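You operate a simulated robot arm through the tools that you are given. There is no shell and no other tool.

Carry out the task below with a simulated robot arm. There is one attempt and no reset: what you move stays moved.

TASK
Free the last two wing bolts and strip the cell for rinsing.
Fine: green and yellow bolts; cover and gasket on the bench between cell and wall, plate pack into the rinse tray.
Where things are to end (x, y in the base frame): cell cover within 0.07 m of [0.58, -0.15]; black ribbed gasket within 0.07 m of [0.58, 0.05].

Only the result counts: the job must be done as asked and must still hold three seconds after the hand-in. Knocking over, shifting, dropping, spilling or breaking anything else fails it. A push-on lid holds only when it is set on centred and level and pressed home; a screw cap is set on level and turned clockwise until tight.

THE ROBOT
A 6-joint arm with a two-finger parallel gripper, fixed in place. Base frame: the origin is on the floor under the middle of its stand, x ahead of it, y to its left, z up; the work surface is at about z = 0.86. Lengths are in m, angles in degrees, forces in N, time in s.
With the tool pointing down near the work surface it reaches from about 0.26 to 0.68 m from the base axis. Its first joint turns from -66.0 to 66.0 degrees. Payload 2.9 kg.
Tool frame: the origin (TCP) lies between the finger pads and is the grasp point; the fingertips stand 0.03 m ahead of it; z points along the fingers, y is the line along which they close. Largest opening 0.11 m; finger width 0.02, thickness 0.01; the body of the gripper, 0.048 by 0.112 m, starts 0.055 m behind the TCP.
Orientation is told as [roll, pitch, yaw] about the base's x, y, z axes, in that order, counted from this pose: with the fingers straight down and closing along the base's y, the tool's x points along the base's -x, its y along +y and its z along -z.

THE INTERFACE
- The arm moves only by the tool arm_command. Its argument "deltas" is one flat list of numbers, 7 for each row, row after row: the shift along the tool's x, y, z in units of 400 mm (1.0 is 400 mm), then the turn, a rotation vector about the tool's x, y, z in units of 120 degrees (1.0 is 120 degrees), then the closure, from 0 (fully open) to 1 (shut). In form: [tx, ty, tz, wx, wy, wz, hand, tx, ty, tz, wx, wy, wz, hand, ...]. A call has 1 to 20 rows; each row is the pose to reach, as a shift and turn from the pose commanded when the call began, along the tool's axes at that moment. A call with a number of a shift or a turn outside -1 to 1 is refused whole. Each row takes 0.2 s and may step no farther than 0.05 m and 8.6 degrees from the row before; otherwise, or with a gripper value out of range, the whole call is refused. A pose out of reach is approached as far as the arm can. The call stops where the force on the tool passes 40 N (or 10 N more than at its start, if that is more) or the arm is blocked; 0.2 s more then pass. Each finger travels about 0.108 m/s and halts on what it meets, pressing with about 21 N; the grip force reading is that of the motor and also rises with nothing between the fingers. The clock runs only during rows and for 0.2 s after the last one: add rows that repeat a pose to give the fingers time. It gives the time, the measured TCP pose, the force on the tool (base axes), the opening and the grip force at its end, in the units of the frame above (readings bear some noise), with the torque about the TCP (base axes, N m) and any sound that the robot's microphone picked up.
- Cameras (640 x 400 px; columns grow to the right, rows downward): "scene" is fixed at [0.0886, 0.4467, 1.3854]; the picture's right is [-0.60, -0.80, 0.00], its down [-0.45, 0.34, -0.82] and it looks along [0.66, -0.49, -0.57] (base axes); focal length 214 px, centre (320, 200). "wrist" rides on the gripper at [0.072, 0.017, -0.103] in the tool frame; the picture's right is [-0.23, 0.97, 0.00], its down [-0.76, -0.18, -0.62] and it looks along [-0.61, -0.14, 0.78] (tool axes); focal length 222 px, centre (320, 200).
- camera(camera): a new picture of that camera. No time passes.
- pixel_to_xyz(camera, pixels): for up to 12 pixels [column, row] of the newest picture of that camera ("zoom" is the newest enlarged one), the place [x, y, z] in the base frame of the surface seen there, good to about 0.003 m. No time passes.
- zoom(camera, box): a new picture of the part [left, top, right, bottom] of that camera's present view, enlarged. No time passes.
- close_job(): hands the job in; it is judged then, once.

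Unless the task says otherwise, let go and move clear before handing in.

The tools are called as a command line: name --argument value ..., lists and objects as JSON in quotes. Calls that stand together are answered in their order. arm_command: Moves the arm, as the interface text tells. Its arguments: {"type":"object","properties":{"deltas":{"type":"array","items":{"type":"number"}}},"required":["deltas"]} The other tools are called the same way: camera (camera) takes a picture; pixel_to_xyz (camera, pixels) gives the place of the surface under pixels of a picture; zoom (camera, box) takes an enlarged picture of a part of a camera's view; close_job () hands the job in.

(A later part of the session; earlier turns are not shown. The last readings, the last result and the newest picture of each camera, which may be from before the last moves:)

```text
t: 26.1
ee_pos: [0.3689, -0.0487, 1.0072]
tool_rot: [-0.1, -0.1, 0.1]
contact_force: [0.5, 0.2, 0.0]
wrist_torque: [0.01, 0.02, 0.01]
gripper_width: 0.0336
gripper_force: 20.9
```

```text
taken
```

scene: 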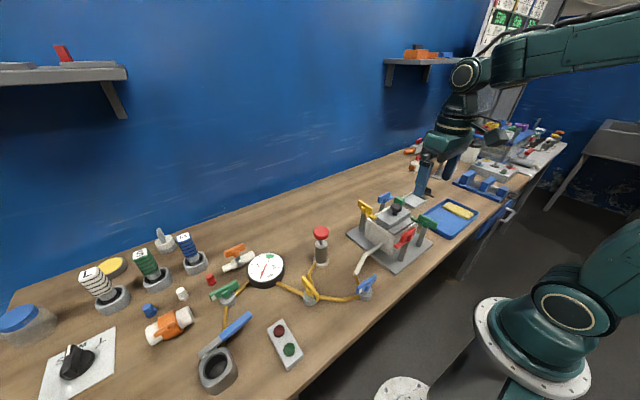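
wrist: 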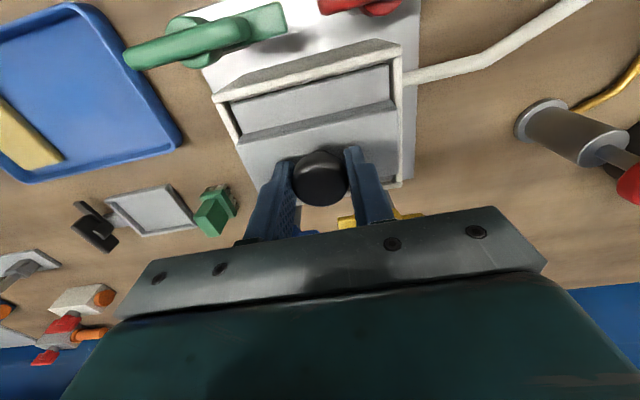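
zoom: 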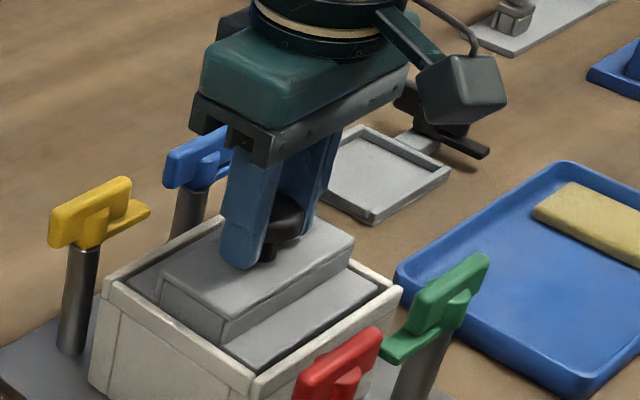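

The knob is gripped (opening 0.0336, 21 N) with no side load. I'll lift straight up slowly, 20 mm to start, and watch the load.

arm_command --deltas '[0, 0, 0, 0, 0, 0, 1, 0, 0, -0.0125, 0, 0, 0, 1, 0, 0, -0.025, 0, 0, 0, 1, 0, 0, -0.0375, 0, 0, 0, 1, 0, 0, -0.05, 0, 0, 0, 1, 0, 0, -0.05, 0, 0, 0, 1]'

zoom --camera "scene" --box '[360, 170, 450, 240]'

camera --camera "wrist"

```text
t: 27.5
ee_pos: [0.3682, -0.049, 1.0284]
tool_rot: [-0.2, -0.1, 0.2]
contact_force: [-0.6, 0.6, -2.0]
wrist_torque: [-0.01, 0.02, 0.0]
gripper_width: 0.0334
gripper_force: 20.7
```

```text
5.71 times, centred on (405, 205) of scene
```

zoom: 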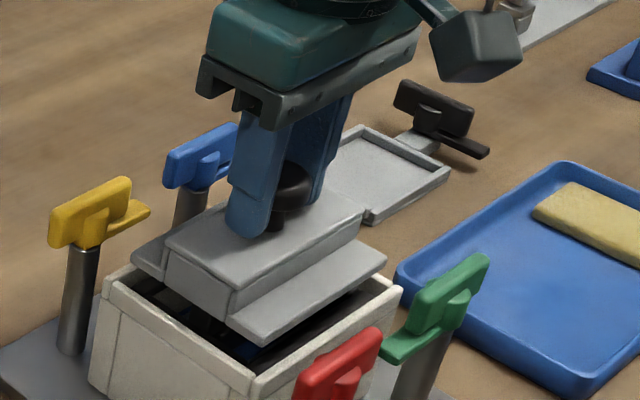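

```text
taken
```

wrist: 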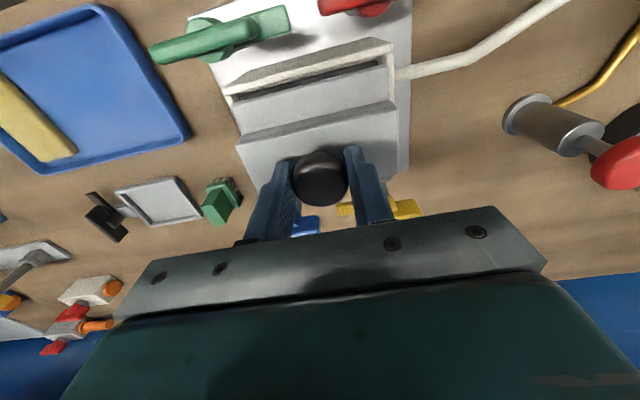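

The cover came free (about 2 N of weight) and something dark lies below it in the cell. I'll raise it clear of the bolts and carry it to above (0.58, -0.15).

arm_command --deltas '[0, 0, -0.07, 0, 0, 0, 1, 0, 0, -0.14, 0, 0, 0, 1, 0, 0, -0.21, 0, 0, 0, 1, -0.0757, -0.0361, -0.21, 0, 0, 0, 1, -0.1514, -0.0722, -0.21, 0, 0, 0, 1, -0.2271, -0.1083, -0.21, 0, 0, 0, 1, -0.3029, -0.1444, -0.21, 0, 0, 0, 1, -0.3786, -0.1805, -0.21, 0, 0, 0, 1, -0.4543, -0.2166, -0.21, 0, 0, 0, 1, -0.53, -0.2525, -0.21, 0, 0, 0, 1, -0.53, -0.2525, -0.21, 0, 0, 0, 1]'

camera --camera "scene"

camera --camera "wrist"

zoom --camera "scene" --box '[340, 130, 460, 260]'

```text
t: 29.9
ee_pos: [0.5798, -0.1507, 1.113]
tool_rot: [0.0, 0.0, 0.1]
contact_force: [0.4, -0.6, -0.9]
wrist_torque: [-0.01, -0.01, 0.0]
gripper_width: 0.0335
gripper_force: 21.5
```

```text
taken
```

scene: 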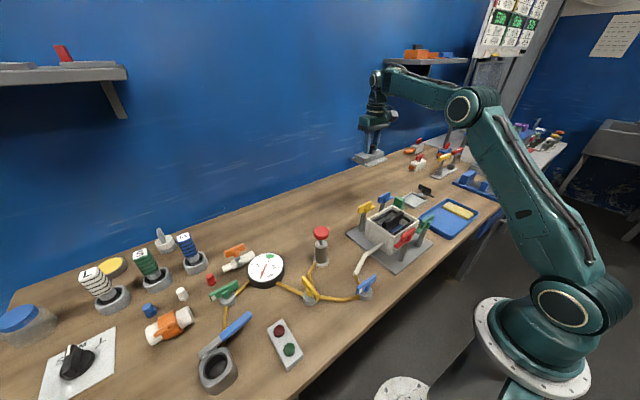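

```text
taken
```

wrist: 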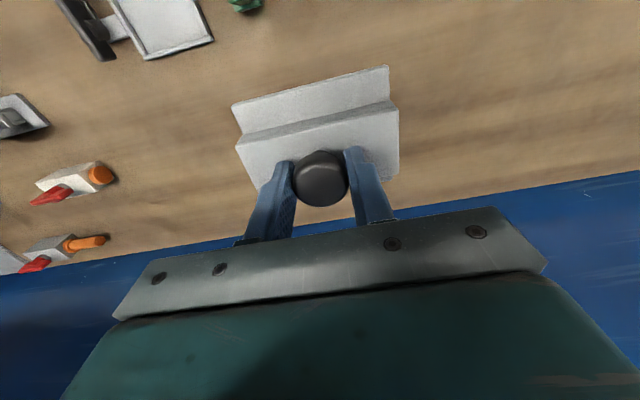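

```text
3.08 times, centred on (400, 195) of scene
```

zoom: 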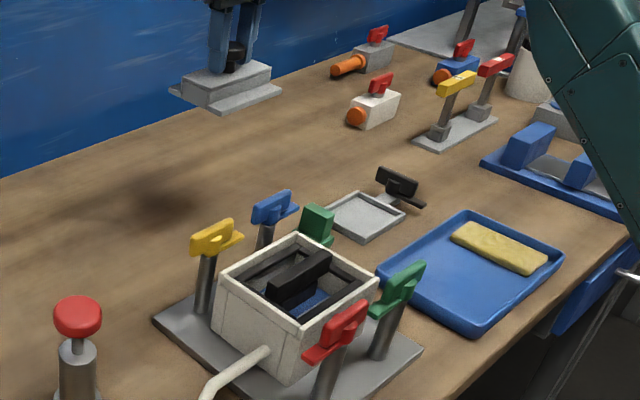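

The cover is over the landing spot, and inside the cell I see a black frame with a raised rib and something blue below it. I'll check the wall distance and look into the cell.

pixel_to_xyz --camera "wrist" --pixels '[[520, 190], [520, 215], [200, 250], [235, 105], [388, 68], [240, 145], [398, 105], [450, 130], [200, 160], [300, 50]]'

zoom --camera "scene" --box '[375, 200, 425, 240]'

pixel_to_xyz --camera "zoom" --pixels '[[300, 170], [260, 180], [330, 150], [220, 150], [400, 200], [310, 250], [300, 215], [270, 210], [340, 230], [240, 130], [200, 200], [380, 160]]'

```text
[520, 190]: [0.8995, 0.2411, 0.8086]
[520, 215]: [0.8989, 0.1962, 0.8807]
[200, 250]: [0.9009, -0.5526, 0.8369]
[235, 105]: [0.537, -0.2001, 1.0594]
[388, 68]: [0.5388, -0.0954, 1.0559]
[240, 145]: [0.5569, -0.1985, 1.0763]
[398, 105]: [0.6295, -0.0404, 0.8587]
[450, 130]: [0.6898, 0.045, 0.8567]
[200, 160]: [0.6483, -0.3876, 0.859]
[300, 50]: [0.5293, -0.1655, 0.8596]
```

```text
10.00 times, centred on (400, 220) of scene
```

zoom: 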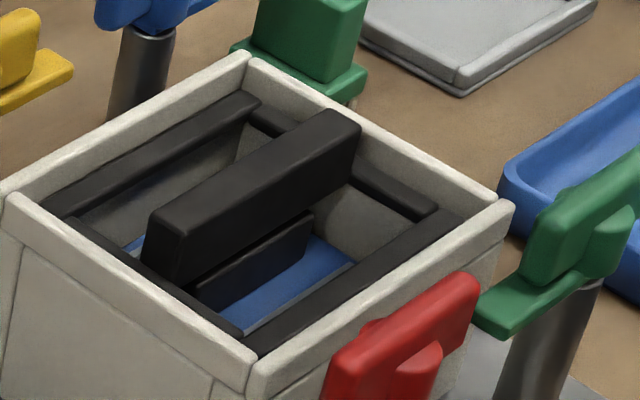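

```text
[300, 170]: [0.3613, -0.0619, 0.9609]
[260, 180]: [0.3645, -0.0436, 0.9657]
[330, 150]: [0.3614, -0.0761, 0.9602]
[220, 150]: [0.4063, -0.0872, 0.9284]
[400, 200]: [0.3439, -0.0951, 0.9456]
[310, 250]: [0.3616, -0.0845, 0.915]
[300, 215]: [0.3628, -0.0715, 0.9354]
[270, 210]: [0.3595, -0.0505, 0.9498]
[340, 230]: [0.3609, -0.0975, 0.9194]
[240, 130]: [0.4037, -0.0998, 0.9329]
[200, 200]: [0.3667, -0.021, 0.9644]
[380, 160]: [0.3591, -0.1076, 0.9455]
```

The wall is at x≈0.90, so there is room, and the cover's underside should be about 0.061 m below the TCP. I'll lower to TCP z≈0.930 and check before touching down.

arm_command --deltas '[0, 0, 0.1, 0, 0, 0, 1, 0, 0, 0.2, 0, 0, 0, 1, 0, 0, 0.3, 0, 0, 0, 1, 0, 0, 0.4, 0, 0, 0, 1, 0, 0, 0.43, 0, 0, 0, 1, 0, 0, 0.4575, 0, 0, 0, 1, 0, 0, 0.4575, 0, 0, 0, 1]'

zoom --camera "scene" --box '[330, 130, 430, 210]'

camera --camera "wrist"

```text
t: 31.5
ee_pos: [0.5823, -0.1498, 0.9295]
tool_rot: [-0.2, -0.1, 0.1]
contact_force: [0.3, -0.3, -1.7]
wrist_torque: [0.03, -0.03, -0.02]
gripper_width: 0.0335
gripper_force: 21.0
```

```text
5.00 times, centred on (380, 170) of scene
```

zoom: 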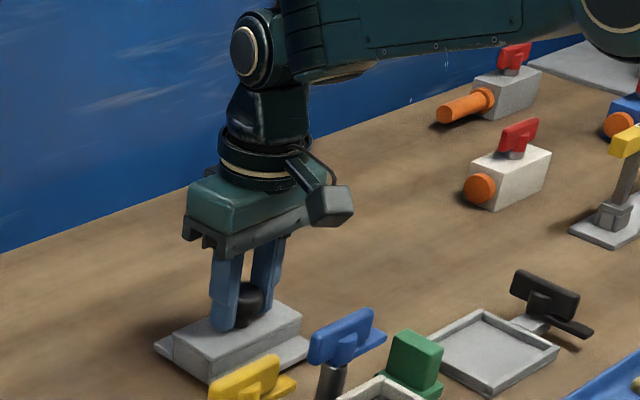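

```text
taken
```

wrist: 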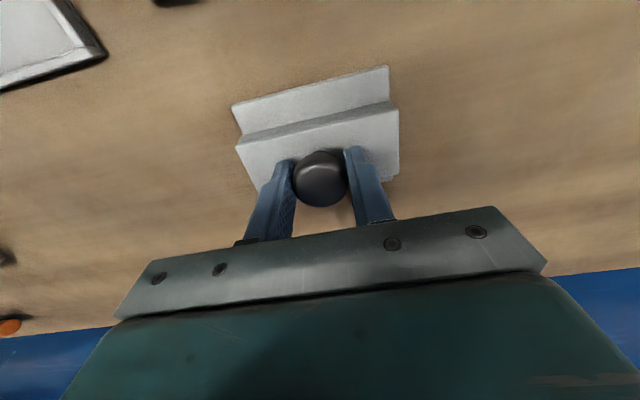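

The cover is just above the bench at (0.582, -0.150), with no contact yet (-1.7 N is its weight). I'll go down in 2 mm steps, reading the force.

arm_command --deltas '[0, 0, 0.005, 0, 0, 0, 1, 0, 0, 0.01, 0, 0, 0, 1, 0, 0, 0.015, 0, 0, 0, 1]'

```text
t: 32.3
ee_pos: [0.5801, -0.1489, 0.924]
tool_rot: [-0.2, -0.1, 0.1]
contact_force: [0.3, 0.6, -2.0]
wrist_torque: [0.0, 0.02, -0.01]
gripper_width: 0.0332
gripper_force: 20.9
```

arm_command --deltas '[0, 0, 0.0025, 0, 0, 0, 1, 0, 0, 0.005, 0, 0, 0, 1, 0, 0, 0.0075, 0, 0, 0, 1]'

```text
t: 33.1
ee_pos: [0.5815, -0.1503, 0.9231]
tool_rot: [-0.2, -0.3, 0.1]
contact_force: [-6.7, 1.5, 15.0]
wrist_torque: [0.13, 0.13, 0.02]
gripper_width: 0.0335
gripper_force: 20.8
```

The reading is now +15 N upward at z≈0.923, so the cover is on the bench. I'll open and rise straight up.

arm_command --deltas '[0, 0, -0.003, 0, 0, 0, 1, 0, 0, -0.003, 0, 0, 0, 0.4, 0, 0, -0.003, 0, 0, 0, 0.4, 0, 0, -0.05, 0, 0, 0, 0.4, 0, 0, -0.15, 0, 0, 0, 0.4, 0, 0, -0.25, 0, 0, 0, 0.4, 0, 0, -0.35, 0, 0, 0, 0.4, 0, 0, -0.45, 0, 0, 0, 0.4, 0, 0, -0.45, 0, 0, 0, 0.4]'

camera --camera "wrist"

zoom --camera "scene" --box '[330, 140, 450, 260]'

```text
t: 35.1
ee_pos: [0.581, -0.1497, 1.1009]
tool_rot: [-0.1, -0.1, 0.1]
contact_force: [0.7, 0.3, 0.6]
wrist_torque: [-0.03, 0.02, 0.02]
gripper_width: 0.066
gripper_force: 0.0
```

```text
taken
```

wrist: 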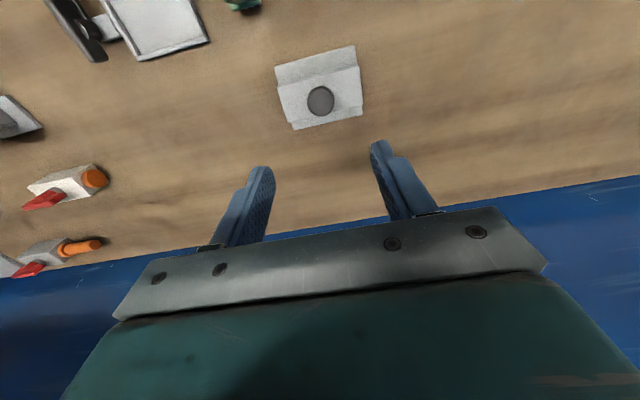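

```text
3.33 times, centred on (390, 200) of scene
```

zoom: 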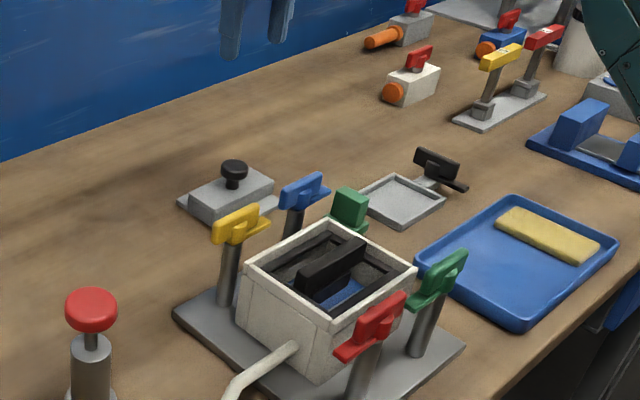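

The cover rests flat at about (0.58, -0.15). Next I'll move back so the wrist camera can look into the open cell at the gasket and plate pack.

arm_command --deltas '[0.0909, 0.0375, 0, 0, 0, 0, 0.4, 0.1819, 0.075, 0, 0, 0, 0, 0.4, 0.2728, 0.1125, 0, 0, 0, 0, 0.4, 0.3638, 0.15, 0, 0, 0, 0, 0.4, 0.4547, 0.1875, 0, 0, 0, 0, 0.4, 0.5456, 0.225, 0, 0, 0, 0, 0.4, 0.6366, 0.2625, 0, 0, 0, 0, 0.4, 0.7275, 0.3, 0, 0, 0, 0, 0.4, 0.7275, 0.3, 0.1, 0, 0, 0, 0.4, 0.7275, 0.3, 0.1, 0, 0, 0, 0.4]'

camera --camera "wrist"

zoom --camera "wrist" --box '[250, 120, 400, 230]'

```text
t: 37.3
ee_pos: [0.29, -0.0293, 1.0595]
tool_rot: [-0.1, -0.2, 0.0]
contact_force: [1.2, 0.5, -0.3]
wrist_torque: [0.02, -0.01, 0.0]
gripper_width: 0.0661
gripper_force: 0.1
```

```text
taken
```

wrist: 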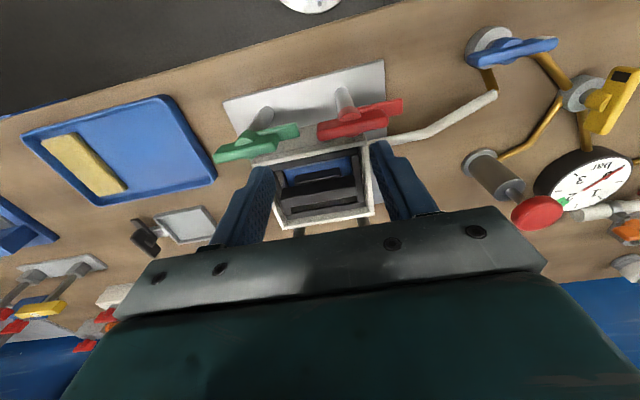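

```text
3.64 times, centred on (325, 175) of wrist
```

zoom: 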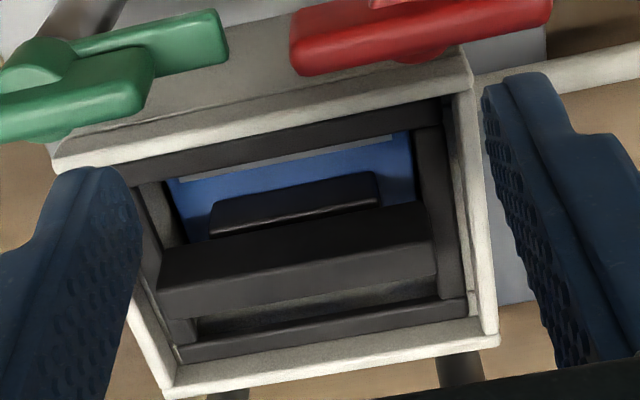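

The black gasket is a frame with a raised rib running along y across its middle. Under it is the blue plate pack with its own black handle. I'll measure them.

pixel_to_xyz --camera "zoom" --pixels '[[180, 258], [420, 222], [300, 238], [300, 255], [200, 290], [420, 265], [445, 180], [165, 235], [330, 325], [280, 145], [295, 200], [395, 150]]'

pixel_to_xyz --camera "zoom" --pixels '[[165, 250], [428, 205], [300, 228], [225, 215], [375, 185], [300, 190], [300, 175], [200, 190], [455, 300], [180, 355], [120, 165], [465, 85]]'

zoom --camera "scene" --box '[375, 200, 425, 240]'

pixel_to_xyz --camera "zoom" --pixels '[[160, 220], [250, 165], [340, 118], [200, 235], [280, 190], [355, 140], [165, 260], [180, 280], [100, 185], [225, 110], [260, 340], [440, 215]]'

```text
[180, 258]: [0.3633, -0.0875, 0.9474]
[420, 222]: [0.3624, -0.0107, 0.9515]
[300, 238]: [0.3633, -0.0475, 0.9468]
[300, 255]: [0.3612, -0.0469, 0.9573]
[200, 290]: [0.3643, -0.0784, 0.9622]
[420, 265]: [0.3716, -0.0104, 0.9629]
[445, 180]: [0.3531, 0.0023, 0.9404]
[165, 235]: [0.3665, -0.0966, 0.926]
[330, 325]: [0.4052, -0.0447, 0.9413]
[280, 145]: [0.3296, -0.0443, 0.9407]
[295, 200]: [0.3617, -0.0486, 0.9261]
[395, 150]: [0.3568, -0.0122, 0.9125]
```

```text
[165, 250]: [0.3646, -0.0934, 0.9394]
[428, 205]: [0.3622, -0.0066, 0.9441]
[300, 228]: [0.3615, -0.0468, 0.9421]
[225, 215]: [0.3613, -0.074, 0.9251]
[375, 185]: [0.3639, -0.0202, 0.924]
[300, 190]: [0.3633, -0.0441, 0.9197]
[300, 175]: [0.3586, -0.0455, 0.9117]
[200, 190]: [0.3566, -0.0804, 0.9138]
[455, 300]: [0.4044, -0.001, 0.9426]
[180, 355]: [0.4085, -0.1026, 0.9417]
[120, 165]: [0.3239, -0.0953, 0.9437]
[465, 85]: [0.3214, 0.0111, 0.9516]
```

```text
10.00 times, centred on (400, 220) of scene
```

zoom: 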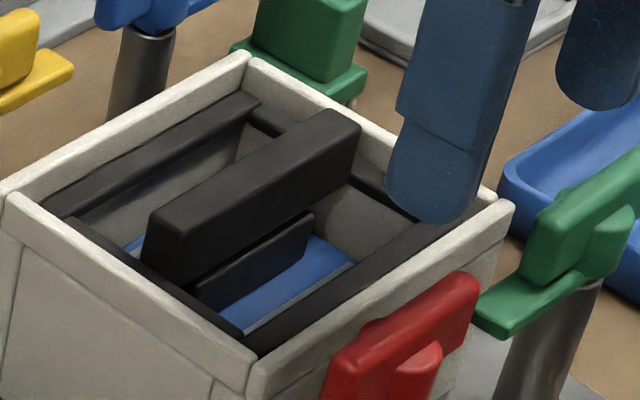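

```text
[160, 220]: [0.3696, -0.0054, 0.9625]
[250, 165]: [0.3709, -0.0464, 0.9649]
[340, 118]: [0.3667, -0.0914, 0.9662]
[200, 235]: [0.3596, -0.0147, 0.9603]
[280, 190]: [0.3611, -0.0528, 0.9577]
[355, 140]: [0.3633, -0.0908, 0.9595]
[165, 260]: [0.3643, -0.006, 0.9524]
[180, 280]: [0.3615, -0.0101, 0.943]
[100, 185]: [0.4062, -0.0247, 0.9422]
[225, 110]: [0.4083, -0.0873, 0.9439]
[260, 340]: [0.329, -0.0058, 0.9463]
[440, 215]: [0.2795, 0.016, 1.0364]
```

The gasket's rib runs along y from about -0.093 to -0.006 at x≈0.368, z≈0.940–0.965. I'll move above it and turn to yaw 90 so the fingers close across it.

arm_command --deltas '[-0.018, -0.0044, 0, 0, 0, -0.0682, 0.6, -0.0359, -0.0087, 0, 0, 0, -0.1364, 0.6, -0.0539, -0.0131, 0, 0, 0, -0.2045, 0.6, -0.0718, -0.0175, 0, 0, 0, -0.2727, 0.6, -0.0898, -0.0218, 0, 0, 0, -0.3409, 0.6, -0.1077, -0.0262, 0, 0, 0, -0.4091, 0.6, -0.1257, -0.0305, 0, 0, 0, -0.4773, 0.6, -0.1436, -0.0349, 0, 0, 0, -0.5455, 0.6, -0.1616, -0.0393, 0, 0, 0, -0.6136, 0.6, -0.1795, -0.0436, 0, 0, 0, -0.6818, 0.6, -0.1975, -0.048, 0, 0, 0, -0.75, 0.6, -0.1975, -0.048, 0, 0, 0, -0.75, 0.6]'

camera --camera "wrist"

zoom --camera "scene" --box '[360, 170, 450, 240]'

```text
t: 39.9
ee_pos: [0.369, -0.047, 1.0595]
tool_rot: [0.0, 0.2, 90.2]
contact_force: [0.4, 0.3, -0.2]
wrist_torque: [-0.04, 0.01, -0.02]
gripper_width: 0.0438
gripper_force: 0.0
```

```text
taken
```

wrist: 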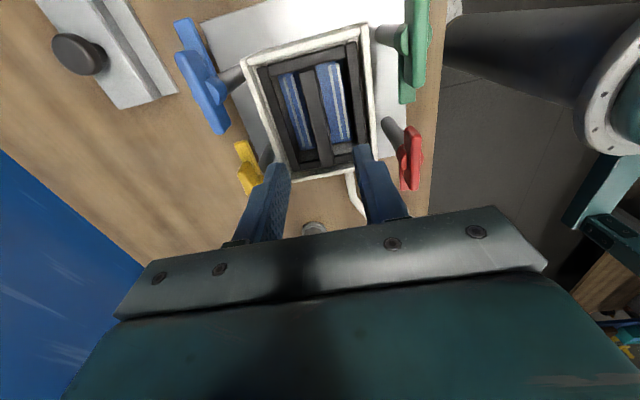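

```text
5.71 times, centred on (405, 205) of scene
```

zoom: 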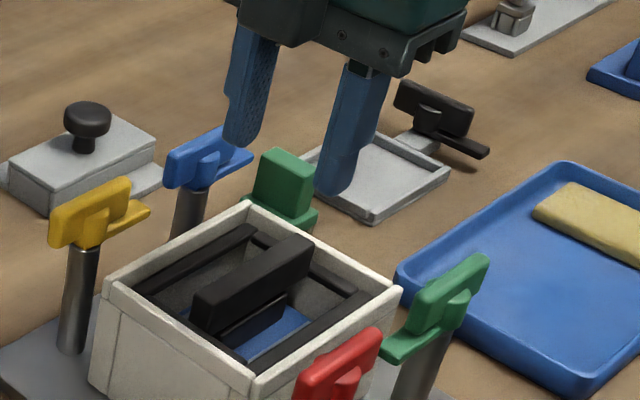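

The view from yaw 90 shows the rib at columns ≈305–330 between the fingers. I'll zoom and measure its centre line.

zoom --camera "wrist" --box '[230, 20, 400, 200]'

pixel_to_xyz --camera "zoom" --pixels '[[295, 120], [310, 120], [320, 170], [335, 250], [345, 300], [325, 300], [300, 200], [345, 200], [280, 160], [370, 160], [235, 200], [420, 160]]'

```text
2.22 times, centred on (315, 110) of wrist
```

zoom: 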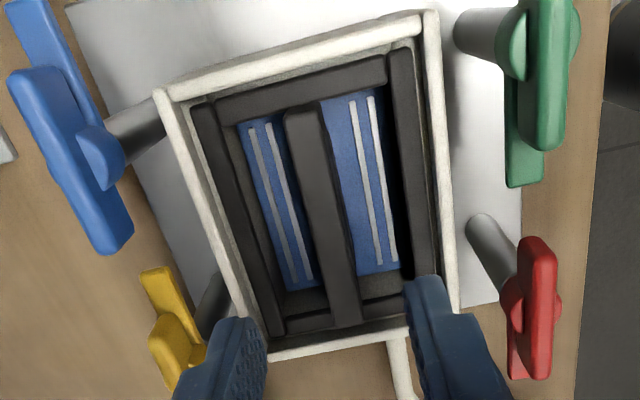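

```text
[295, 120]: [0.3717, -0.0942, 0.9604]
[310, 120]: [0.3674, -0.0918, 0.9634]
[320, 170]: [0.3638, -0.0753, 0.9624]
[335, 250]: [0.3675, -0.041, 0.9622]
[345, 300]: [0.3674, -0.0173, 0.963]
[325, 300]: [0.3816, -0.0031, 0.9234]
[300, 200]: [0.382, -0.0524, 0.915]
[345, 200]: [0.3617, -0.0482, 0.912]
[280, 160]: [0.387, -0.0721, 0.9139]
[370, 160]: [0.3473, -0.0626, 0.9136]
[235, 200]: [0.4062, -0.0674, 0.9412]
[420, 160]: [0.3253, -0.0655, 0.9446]
```

The rib's centre line is at x≈0.367. I'll narrow the opening to about 0.031, descend to TCP z≈0.975 (tips at 0.945, just above the frame) and close.

arm_command --deltas '[0.0037, 0.0035, 0.07, 0, 0, 0, 0.72, 0.0037, 0.0035, 0.14, 0, 0, 0, 0.72, 0.0037, 0.0035, 0.18, 0, 0, 0, 0.72, 0.0037, 0.0035, 0.211, 0, 0, 0, 0.72, 0.0037, 0.0035, 0.211, 0, 0, 0, 0.72]'

zoom --camera "scene" --box '[370, 180, 430, 240]'

camera --camera "wrist"

```text
t: 41.1
ee_pos: [0.3672, -0.0505, 0.9756]
tool_rot: [-0.1, 0.2, 90.1]
contact_force: [0.3, -0.1, -0.4]
wrist_torque: [-0.02, 0.0, 0.01]
gripper_width: 0.0308
gripper_force: 0.1
```

```text
6.67 times, centred on (400, 210) of scene
```

zoom: 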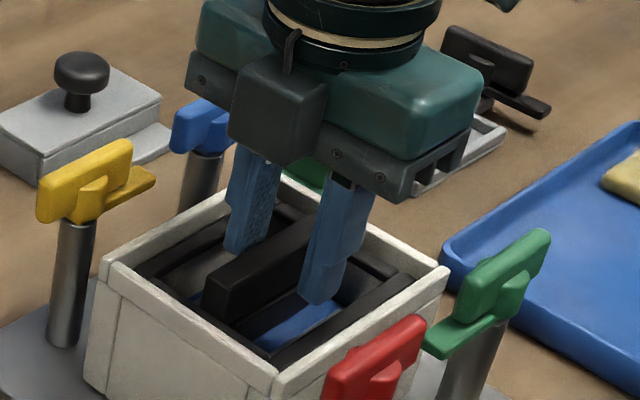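

```text
taken
```

wrist: 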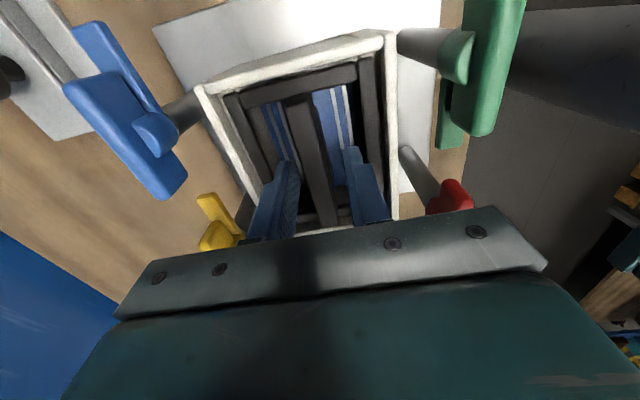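

The fingers straddle the rib with clearance on both sides and no contact force. I'll close on it.

arm_command --deltas '[0, 0, 0, 0, 0, 0, 1, 0, 0, 0, 0, 0, 0, 1, 0, 0, 0, 0, 0, 0, 1]'

```text
t: 41.9
ee_pos: [0.3683, -0.0509, 0.9769]
tool_rot: [-0.2, 0.2, 90.1]
contact_force: [1.7, 0.1, 2.3]
wrist_torque: [0.04, 0.02, -0.01]
gripper_width: 0.0131
gripper_force: 20.4
```

The rib is gripped (opening 0.0131, 20 N). I'll lift 25 mm slowly and check that only the gasket comes up.

arm_command --deltas '[0, 0, -0.0125, 0, 0, 0, 1, 0, 0, -0.025, 0, 0, 0, 1, 0, 0, -0.0375, 0, 0, 0, 1, 0, 0, -0.05, 0, 0, 0, 1, 0, 0, -0.0625, 0, 0, 0, 1, 0, 0, -0.0625, 0, 0, 0, 1]'

zoom --camera "scene" --box '[370, 180, 430, 240]'

camera --camera "wrist"

```text
t: 43.3
ee_pos: [0.3667, -0.0507, 1.0017]
tool_rot: [-0.1, 0.2, 90.1]
contact_force: [0.9, 0.2, -0.1]
wrist_torque: [0.02, 0.0, -0.01]
gripper_width: 0.013
gripper_force: 20.8
```

```text
6.67 times, centred on (400, 210) of scene
```

zoom: 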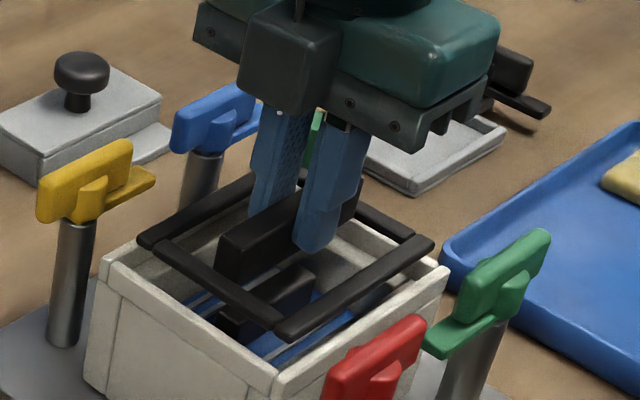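

```text
taken
```

wrist: 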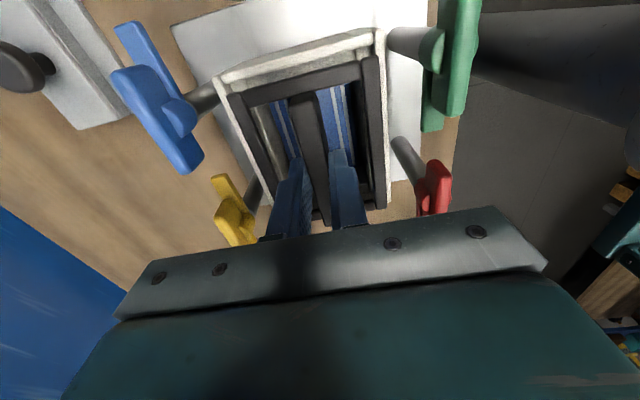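

Only the gasket came up, hanging level, and the plate pack stays in the cell. I'll raise it to TCP z≈1.10 and carry it to above (0.58, 0.05).

arm_command --deltas '[0, 0, -0.0833, 0, 0, 0, 1, 0, 0, -0.1667, 0, 0, 0, 1, 0, 0, -0.25, 0, 0, 0, 1, -0.0418, -0.0888, -0.25, 0, 0, 0, 1, -0.0837, -0.1775, -0.25, 0, 0, 0, 1, -0.1255, -0.2663, -0.25, 0, 0, 0, 1, -0.1673, -0.355, -0.25, 0, 0, 0, 1, -0.2092, -0.4438, -0.25, 0, 0, 0, 1, -0.251, -0.5325, -0.25, 0, 0, 0, 1, -0.251, -0.5325, -0.25, 0, 0, 0, 1]'

camera --camera "scene"

camera --camera "wrist"

```text
t: 45.5
ee_pos: [0.5798, 0.0518, 1.1014]
tool_rot: [-0.1, 0.3, 89.9]
contact_force: [0.2, 0.0, -0.8]
wrist_torque: [-0.02, 0.0, 0.01]
gripper_width: 0.0129
gripper_force: 21.3
```

```text
taken
```

scene: 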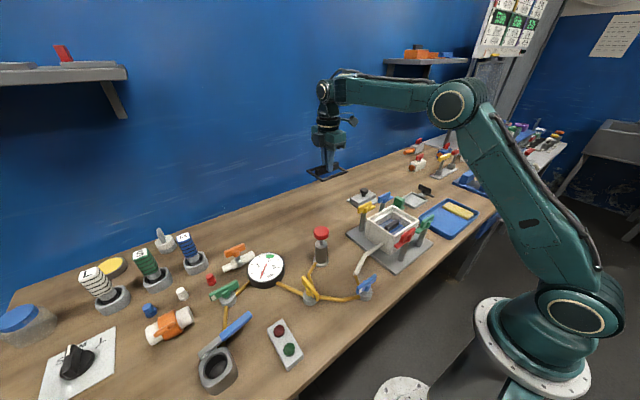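

```text
taken
```

wrist: 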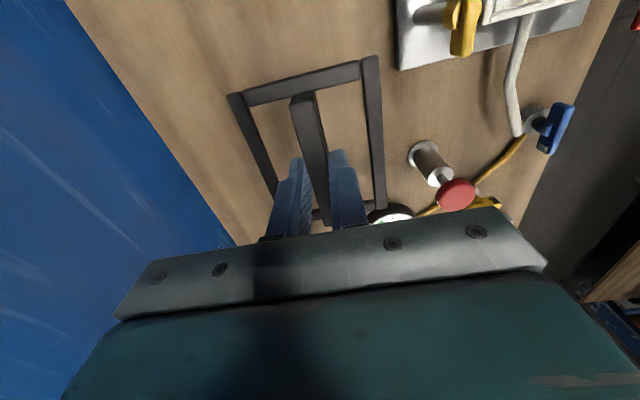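

The gasket is over clear bench at (0.580, 0.052). I'll lower to TCP z≈0.911, just above where the frame should touch.

arm_command --deltas '[0, 0, 0.1, 0, 0, 0, 1, 0, 0, 0.2, 0, 0, 0, 1, 0, 0, 0.3, 0, 0, 0, 1, 0, 0, 0.4, 0, 0, 0, 1, 0, 0, 0.45, 0, 0, 0, 1, 0, 0, 0.475, 0, 0, 0, 1, 0, 0, 0.475, 0, 0, 0, 1]'

zoom --camera "scene" --box '[290, 130, 390, 210]'

```text
t: 47.1
ee_pos: [0.5807, 0.0506, 0.9119]
tool_rot: [-0.2, 0.1, 90.2]
contact_force: [-0.1, -0.5, -0.1]
wrist_torque: [-0.03, 0.0, -0.02]
gripper_width: 0.0131
gripper_force: 21.4
```

```text
5.00 times, centred on (340, 170) of scene
```

zoom: 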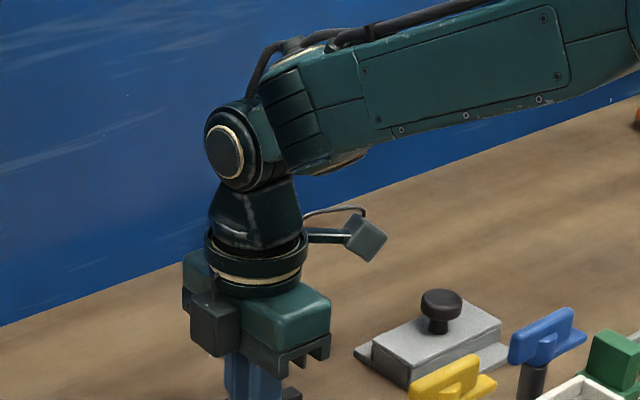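

Still no contact at z=0.912. I'll continue down in 2 mm steps, watching for the bench.

arm_command --deltas '[0, 0, 0.005, 0, 0, 0, 1, 0, 0, 0.01, 0, 0, 0, 1, 0, 0, 0.015, 0, 0, 0, 1]'

zoom --camera "scene" --box '[290, 160, 390, 240]'

```text
t: 47.9
ee_pos: [0.5803, 0.0495, 0.9053]
tool_rot: [-0.1, 0.2, 90.1]
contact_force: [-0.5, -0.9, -0.4]
wrist_torque: [0.01, 0.02, 0.0]
gripper_width: 0.013
gripper_force: 21.1
```

```text
5.00 times, centred on (340, 200) of scene
```

zoom: 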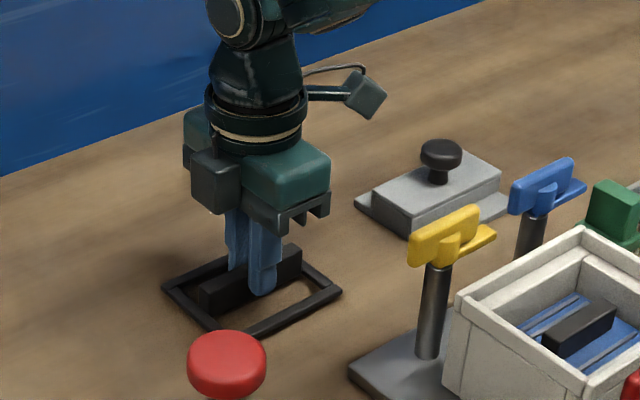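

arm_command --deltas '[0, 0, 0.0025, 0, 0, 0, 1, 0, 0, 0.005, 0, 0, 0, 1, 0, 0, 0.0075, 0, 0, 0, 1]'

```text
t: 48.7
ee_pos: [0.5805, 0.0491, 0.9021]
tool_rot: [-0.1, 0.2, 90.1]
contact_force: [-0.1, 0.0, 0.0]
wrist_torque: [-0.02, -0.03, 0.02]
gripper_width: 0.0129
gripper_force: 21.1
```

No contact at z=0.902 yet, so I'll keep going down by 1 mm steps.

arm_command --deltas '[0, 0, 0.0025, 0, 0, 0, 1, 0, 0, 0.005, 0, 0, 0, 1, 0, 0, 0.0075, 0, 0, 0, 1]'

```text
t: 49.5
ee_pos: [0.5808, 0.0506, 0.8988]
tool_rot: [-0.2, 0.2, 90.1]
contact_force: [0.3, 0.0, -0.6]
wrist_torque: [0.02, 0.0, 0.04]
gripper_width: 0.0132
gripper_force: 20.8
```

Still no contact at z≈0.899; by my measure the frame underside should be about at the bench now. I'll look closely before going further.

zoom --camera "scene" --box '[310, 195, 370, 235]'

arm_command --deltas '[0, 0, 0.0025, 0, 0, 0, 1, 0, 0, 0.005, 0, 0, 0, 1]'

```text
10.00 times, centred on (340, 215) of scene
```

zoom: 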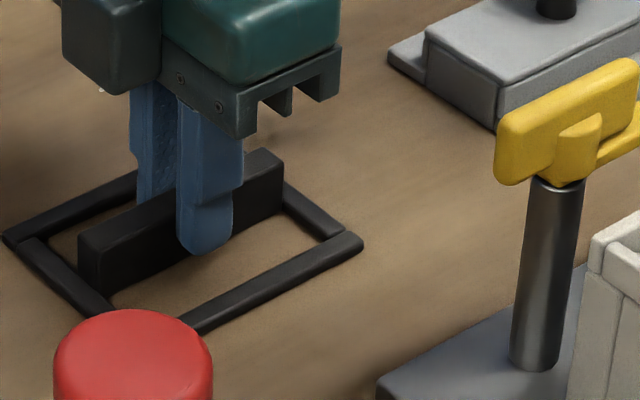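

```text
t: 50.1
ee_pos: [0.5801, 0.0503, 0.898]
tool_rot: [-0.2, 0.1, 90.0]
contact_force: [-4.2, -0.7, 11.5]
wrist_torque: [-0.02, 0.19, 0.0]
gripper_width: 0.0131
gripper_force: 20.9
```

There is now +11.5 N upward, so the gasket is on the bench. I'll open a little and rise straight up.

arm_command --deltas '[0, 0, -0.002, 0, 0, 0, 1, 0, 0, -0.002, 0, 0, 0, 0.7, 0, 0, -0.002, 0, 0, 0, 0.7, 0, 0, -0.05, 0, 0, 0, 0.7, 0, 0, -0.15, 0, 0, 0, 0.7, 0, 0, -0.25, 0, 0, 0, 0.7, 0, 0, -0.35, 0, 0, 0, 0.7, 0, 0, -0.45, 0, 0, 0, 0.7, 0, 0, -0.45, 0, 0, 0, 0.7]'

zoom --camera "scene" --box '[290, 150, 450, 260]'

camera --camera "wrist"

```text
t: 52.1
ee_pos: [0.5817, 0.0515, 1.0762]
tool_rot: [0.0, 0.2, 90.1]
contact_force: [-0.2, 0.6, -0.1]
wrist_torque: [-0.02, 0.01, 0.01]
gripper_width: 0.0332
gripper_force: 0.0
```

```text
3.64 times, centred on (370, 205) of scene
```

zoom: 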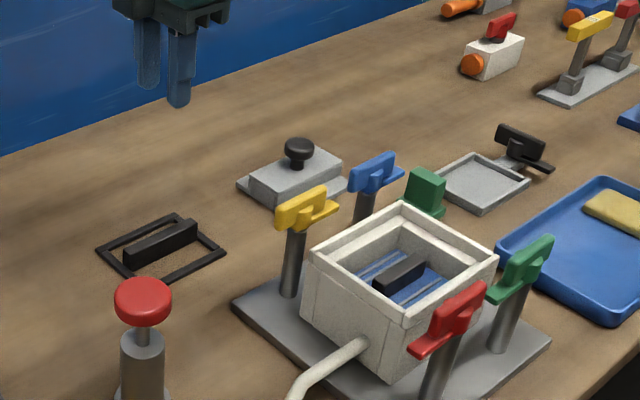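

```text
taken
```

wrist: 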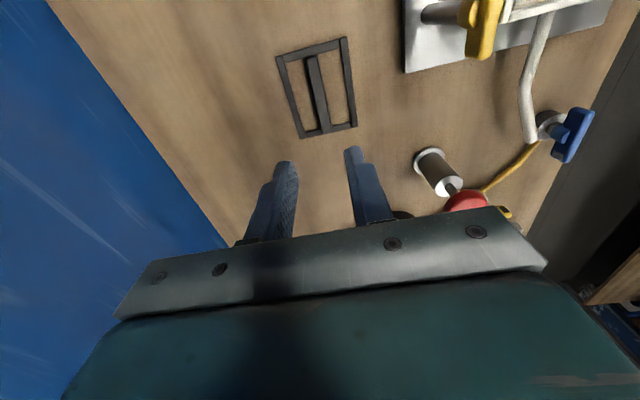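

The gasket lies flat at about (0.58, 0.05) and the cover at (0.58, -0.15). Next is the blue plate pack with its black handle, so I'll return above the cell and measure the pack and the tray.

arm_command --deltas '[0.0417, 0.0887, 0, 0, 0, 0, 0.7, 0.0833, 0.1773, 0, 0, 0, 0, 0.7, 0.125, 0.266, 0, 0, 0, 0, 0.7, 0.1667, 0.3547, 0, 0, 0, 0, 0.7, 0.2083, 0.4433, 0, 0, 0, 0, 0.7, 0.25, 0.532, 0, 0, 0, 0, 0.7, 0.25, 0.532, 0.04, 0, 0, 0, 0.7, 0.25, 0.532, 0.04, 0, 0, 0, 0.7]'

zoom --camera "wrist" --box '[230, 20, 400, 200]'

pixel_to_xyz --camera "zoom" --pixels '[[310, 150], [320, 200], [330, 250], [300, 150], [335, 190], [270, 140], [360, 140], [290, 270], [390, 250], [250, 120], [380, 100], [310, 290]]'

zoom --camera "scene" --box '[370, 195, 430, 245]'

pixel_to_xyz --camera "zoom" --pixels '[[300, 200], [270, 220], [340, 180], [280, 240], [330, 215], [250, 215], [310, 180], [260, 250], [350, 230], [300, 260], [240, 210], [280, 170]]'

```text
t: 53.9
ee_pos: [0.3691, -0.0497, 1.0591]
tool_rot: [-0.2, 0.1, 90.1]
contact_force: [0.2, 0.0, -0.5]
wrist_torque: [0.03, -0.03, 0.0]
gripper_width: 0.033
gripper_force: 0.1
```

```text
2.22 times, centred on (315, 110) of wrist
```

zoom: 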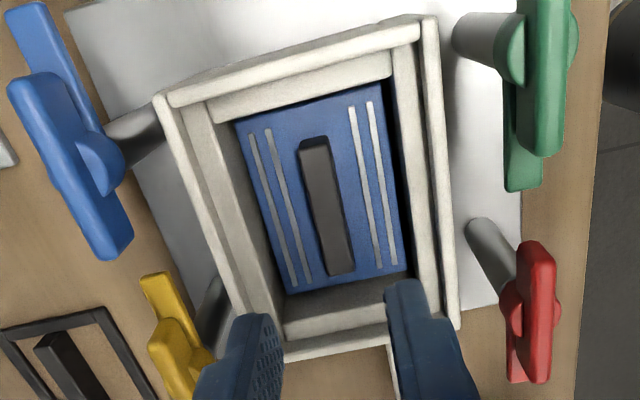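

```text
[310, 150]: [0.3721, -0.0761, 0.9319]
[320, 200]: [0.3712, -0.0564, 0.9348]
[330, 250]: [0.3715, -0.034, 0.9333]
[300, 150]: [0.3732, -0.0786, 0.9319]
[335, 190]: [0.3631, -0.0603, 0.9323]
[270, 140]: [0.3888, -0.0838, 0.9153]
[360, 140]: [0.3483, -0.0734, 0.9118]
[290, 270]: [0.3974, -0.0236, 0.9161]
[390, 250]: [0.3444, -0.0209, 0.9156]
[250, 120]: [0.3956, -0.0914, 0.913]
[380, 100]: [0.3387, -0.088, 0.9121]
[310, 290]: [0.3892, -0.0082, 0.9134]
```

```text
8.00 times, centred on (400, 220) of scene
```

zoom: 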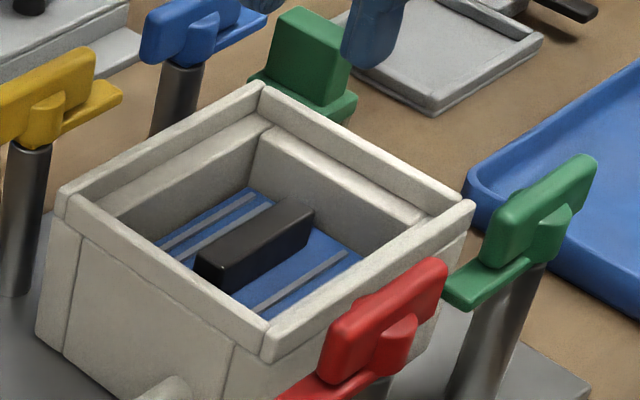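

```text
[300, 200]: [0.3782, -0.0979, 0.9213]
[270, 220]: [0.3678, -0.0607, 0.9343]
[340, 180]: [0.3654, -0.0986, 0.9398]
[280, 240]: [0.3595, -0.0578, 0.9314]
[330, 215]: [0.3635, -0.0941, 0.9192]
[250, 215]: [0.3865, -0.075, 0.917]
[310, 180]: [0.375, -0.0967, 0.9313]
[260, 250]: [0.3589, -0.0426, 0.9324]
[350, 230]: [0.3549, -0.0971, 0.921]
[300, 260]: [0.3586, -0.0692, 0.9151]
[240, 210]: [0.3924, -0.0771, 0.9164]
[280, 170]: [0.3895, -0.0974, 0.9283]
```

The pack's handle is centred at about (0.368, -0.050), with z from 0.915 to 0.934, and the pack is roughly 0.064 × 0.089 m. I'll descend to TCP z≈0.948 with the narrow opening (tips at 0.918).

arm_command --deltas '[0, 0.0025, 0.1, 0, 0, 0, 0.72, 0, 0.0025, 0.18, 0, 0, 0, 0.72, 0, 0.0025, 0.23, 0, 0, 0, 0.72, 0, 0.0025, 0.26, 0, 0, 0, 0.72, 0, 0.0025, 0.2778, 0, 0, 0, 0.72, 0, 0.0025, 0.2778, 0, 0, 0, 0.72]'

camera --camera "wrist"

zoom --camera "scene" --box '[370, 180, 430, 240]'

```text
t: 55.3
ee_pos: [0.3673, -0.0504, 0.9489]
tool_rot: [-0.1, 0.2, 90.1]
contact_force: [-0.3, 0.5, 0.1]
wrist_torque: [0.01, 0.0, -0.01]
gripper_width: 0.0309
gripper_force: 0.0
```

```text
taken
```

wrist: 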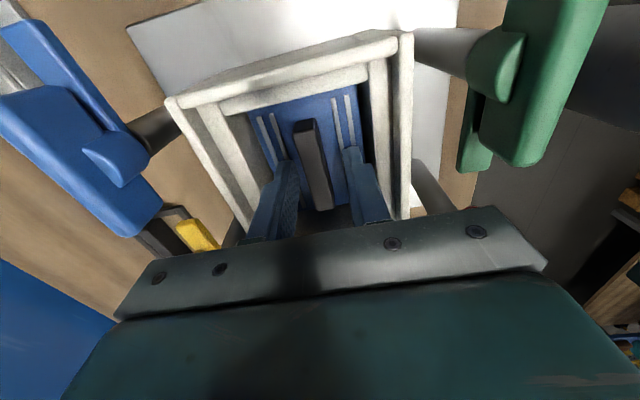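

```text
6.67 times, centred on (400, 210) of scene
```

zoom: 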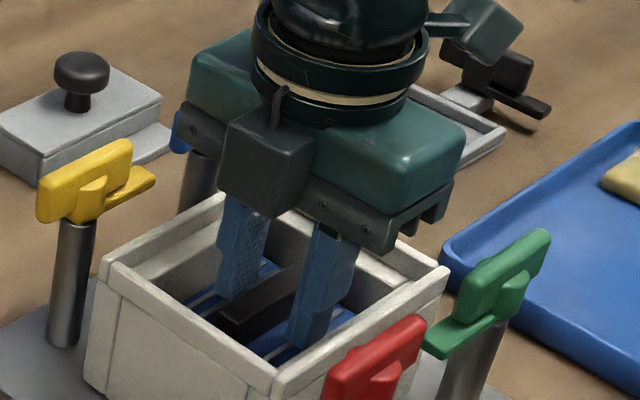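

The handle (column ≈312) sits between the fingers with no contact. I'll close on it.

arm_command --deltas '[0, 0, 0, 0, 0, 0, 1, 0, 0, 0, 0, 0, 0, 1, 0, 0, 0, 0, 0, 0, 1]'

zoom --camera "scene" --box '[410, 185, 490, 245]'

pixel_to_xyz --camera "zoom" --pixels '[[100, 180], [330, 70], [535, 180], [300, 340], [290, 290], [400, 150], [370, 120], [350, 170], [250, 150], [200, 250], [300, 200], [450, 240]]'

```text
t: 56.1
ee_pos: [0.367, -0.0499, 0.9496]
tool_rot: [-0.1, 0.1, 90.1]
contact_force: [0.7, 0.3, 0.6]
wrist_torque: [0.0, 0.03, -0.03]
gripper_width: 0.0134
gripper_force: 20.8
```

```text
6.67 times, centred on (450, 215) of scene
```

zoom: 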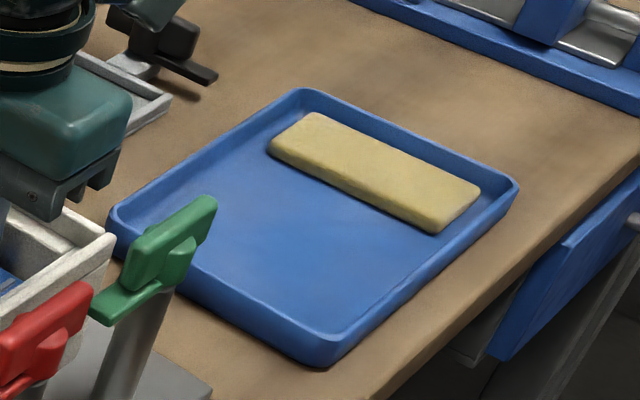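

```text
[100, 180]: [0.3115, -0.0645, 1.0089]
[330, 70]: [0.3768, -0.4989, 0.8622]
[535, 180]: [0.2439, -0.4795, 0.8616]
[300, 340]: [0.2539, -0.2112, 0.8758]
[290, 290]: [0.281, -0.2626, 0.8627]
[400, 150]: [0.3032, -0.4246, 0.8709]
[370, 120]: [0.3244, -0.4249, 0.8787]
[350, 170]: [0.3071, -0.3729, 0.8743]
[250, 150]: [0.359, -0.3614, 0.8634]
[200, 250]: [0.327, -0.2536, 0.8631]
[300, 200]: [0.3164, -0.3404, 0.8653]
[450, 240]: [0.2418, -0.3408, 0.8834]
```

The handle is gripped (opening 0.0134). Before lifting I'll measure the tray's corners and the sponge edge so I can choose the landing spot.

pixel_to_xyz --camera "zoom" --pixels '[[113, 210], [303, 91], [515, 186], [325, 352], [315, 338], [180, 190], [300, 105], [272, 150], [430, 230], [445, 215], [330, 320], [270, 320]]'

arm_command --deltas '[0, 0, -0.0125, 0, 0, 0, 1, 0, 0, -0.025, 0, 0, 0, 1, 0, 0, -0.0375, 0, 0, 0, 1, 0, 0, -0.05, 0, 0, 0, 1, 0, 0, -0.05, 0, 0, 0, 1]'

zoom --camera "scene" --box '[370, 180, 430, 240]'

```text
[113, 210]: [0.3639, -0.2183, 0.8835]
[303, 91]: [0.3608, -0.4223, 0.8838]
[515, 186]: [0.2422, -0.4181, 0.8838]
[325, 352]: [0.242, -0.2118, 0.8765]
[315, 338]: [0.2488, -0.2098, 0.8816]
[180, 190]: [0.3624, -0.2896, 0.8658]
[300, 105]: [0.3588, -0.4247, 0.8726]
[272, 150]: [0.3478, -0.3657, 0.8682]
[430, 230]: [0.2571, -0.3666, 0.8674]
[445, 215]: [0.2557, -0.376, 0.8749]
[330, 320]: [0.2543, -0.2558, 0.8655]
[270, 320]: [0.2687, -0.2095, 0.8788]
```

```text
t: 57.3
ee_pos: [0.367, -0.0504, 0.9692]
tool_rot: [-0.1, 0.2, 90.1]
contact_force: [2.3, 0.0, -2.7]
wrist_torque: [-0.01, -0.14, -0.03]
gripper_width: 0.0135
gripper_force: 20.6
```

```text
6.67 times, centred on (400, 210) of scene
```

zoom: 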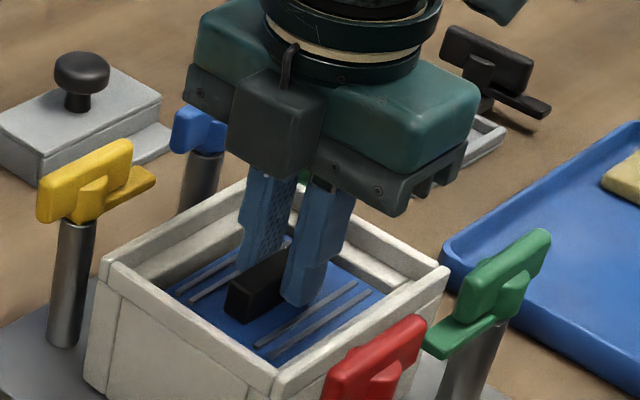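

The tray's outer edge spans x≈0.240–0.364 and y≈-0.210 to -0.424, with the sponge starting at y≈-0.365, so a spot near (0.303, -0.288) fits the pack. The pack is up with about 2.7 N; I'll lift it straight out to TCP z≈1.10 first.

arm_command --deltas '[0, 0, -0.04, 0, 0, 0, 1, 0, 0, -0.08, 0, 0, 0, 1, 0, 0, -0.12, 0, 0, 0, 1, 0, 0, -0.18, 0, 0, 0, 1, 0, 0, -0.25, 0, 0, 0, 1, 0, 0, -0.3275, 0, 0, 0, 1, 0, 0, -0.3275, 0, 0, 0, 1]'

camera --camera "wrist"

zoom --camera "scene" --box '[350, 130, 470, 260]'

```text
t: 58.9
ee_pos: [0.3679, -0.0498, 1.0998]
tool_rot: [-0.1, 0.2, 90.1]
contact_force: [0.0, -0.2, -2.3]
wrist_torque: [-0.03, 0.04, 0.01]
gripper_width: 0.0137
gripper_force: 20.9
```

```text
taken
```

wrist: 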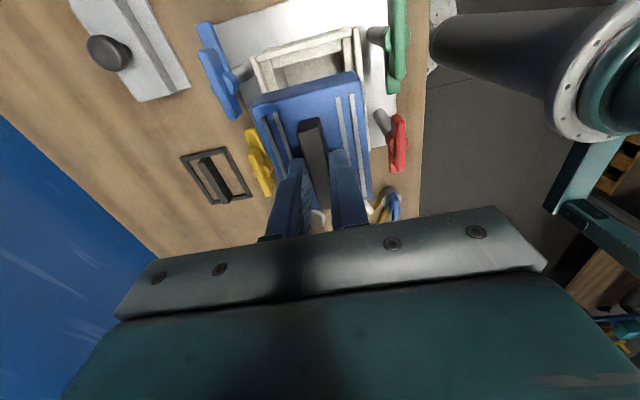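

```text
3.08 times, centred on (410, 195) of scene
```

zoom: 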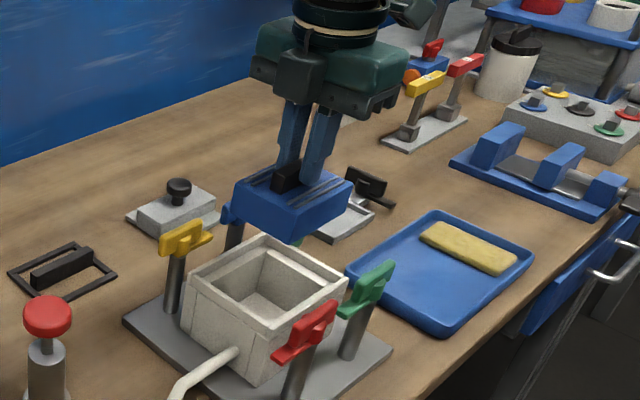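

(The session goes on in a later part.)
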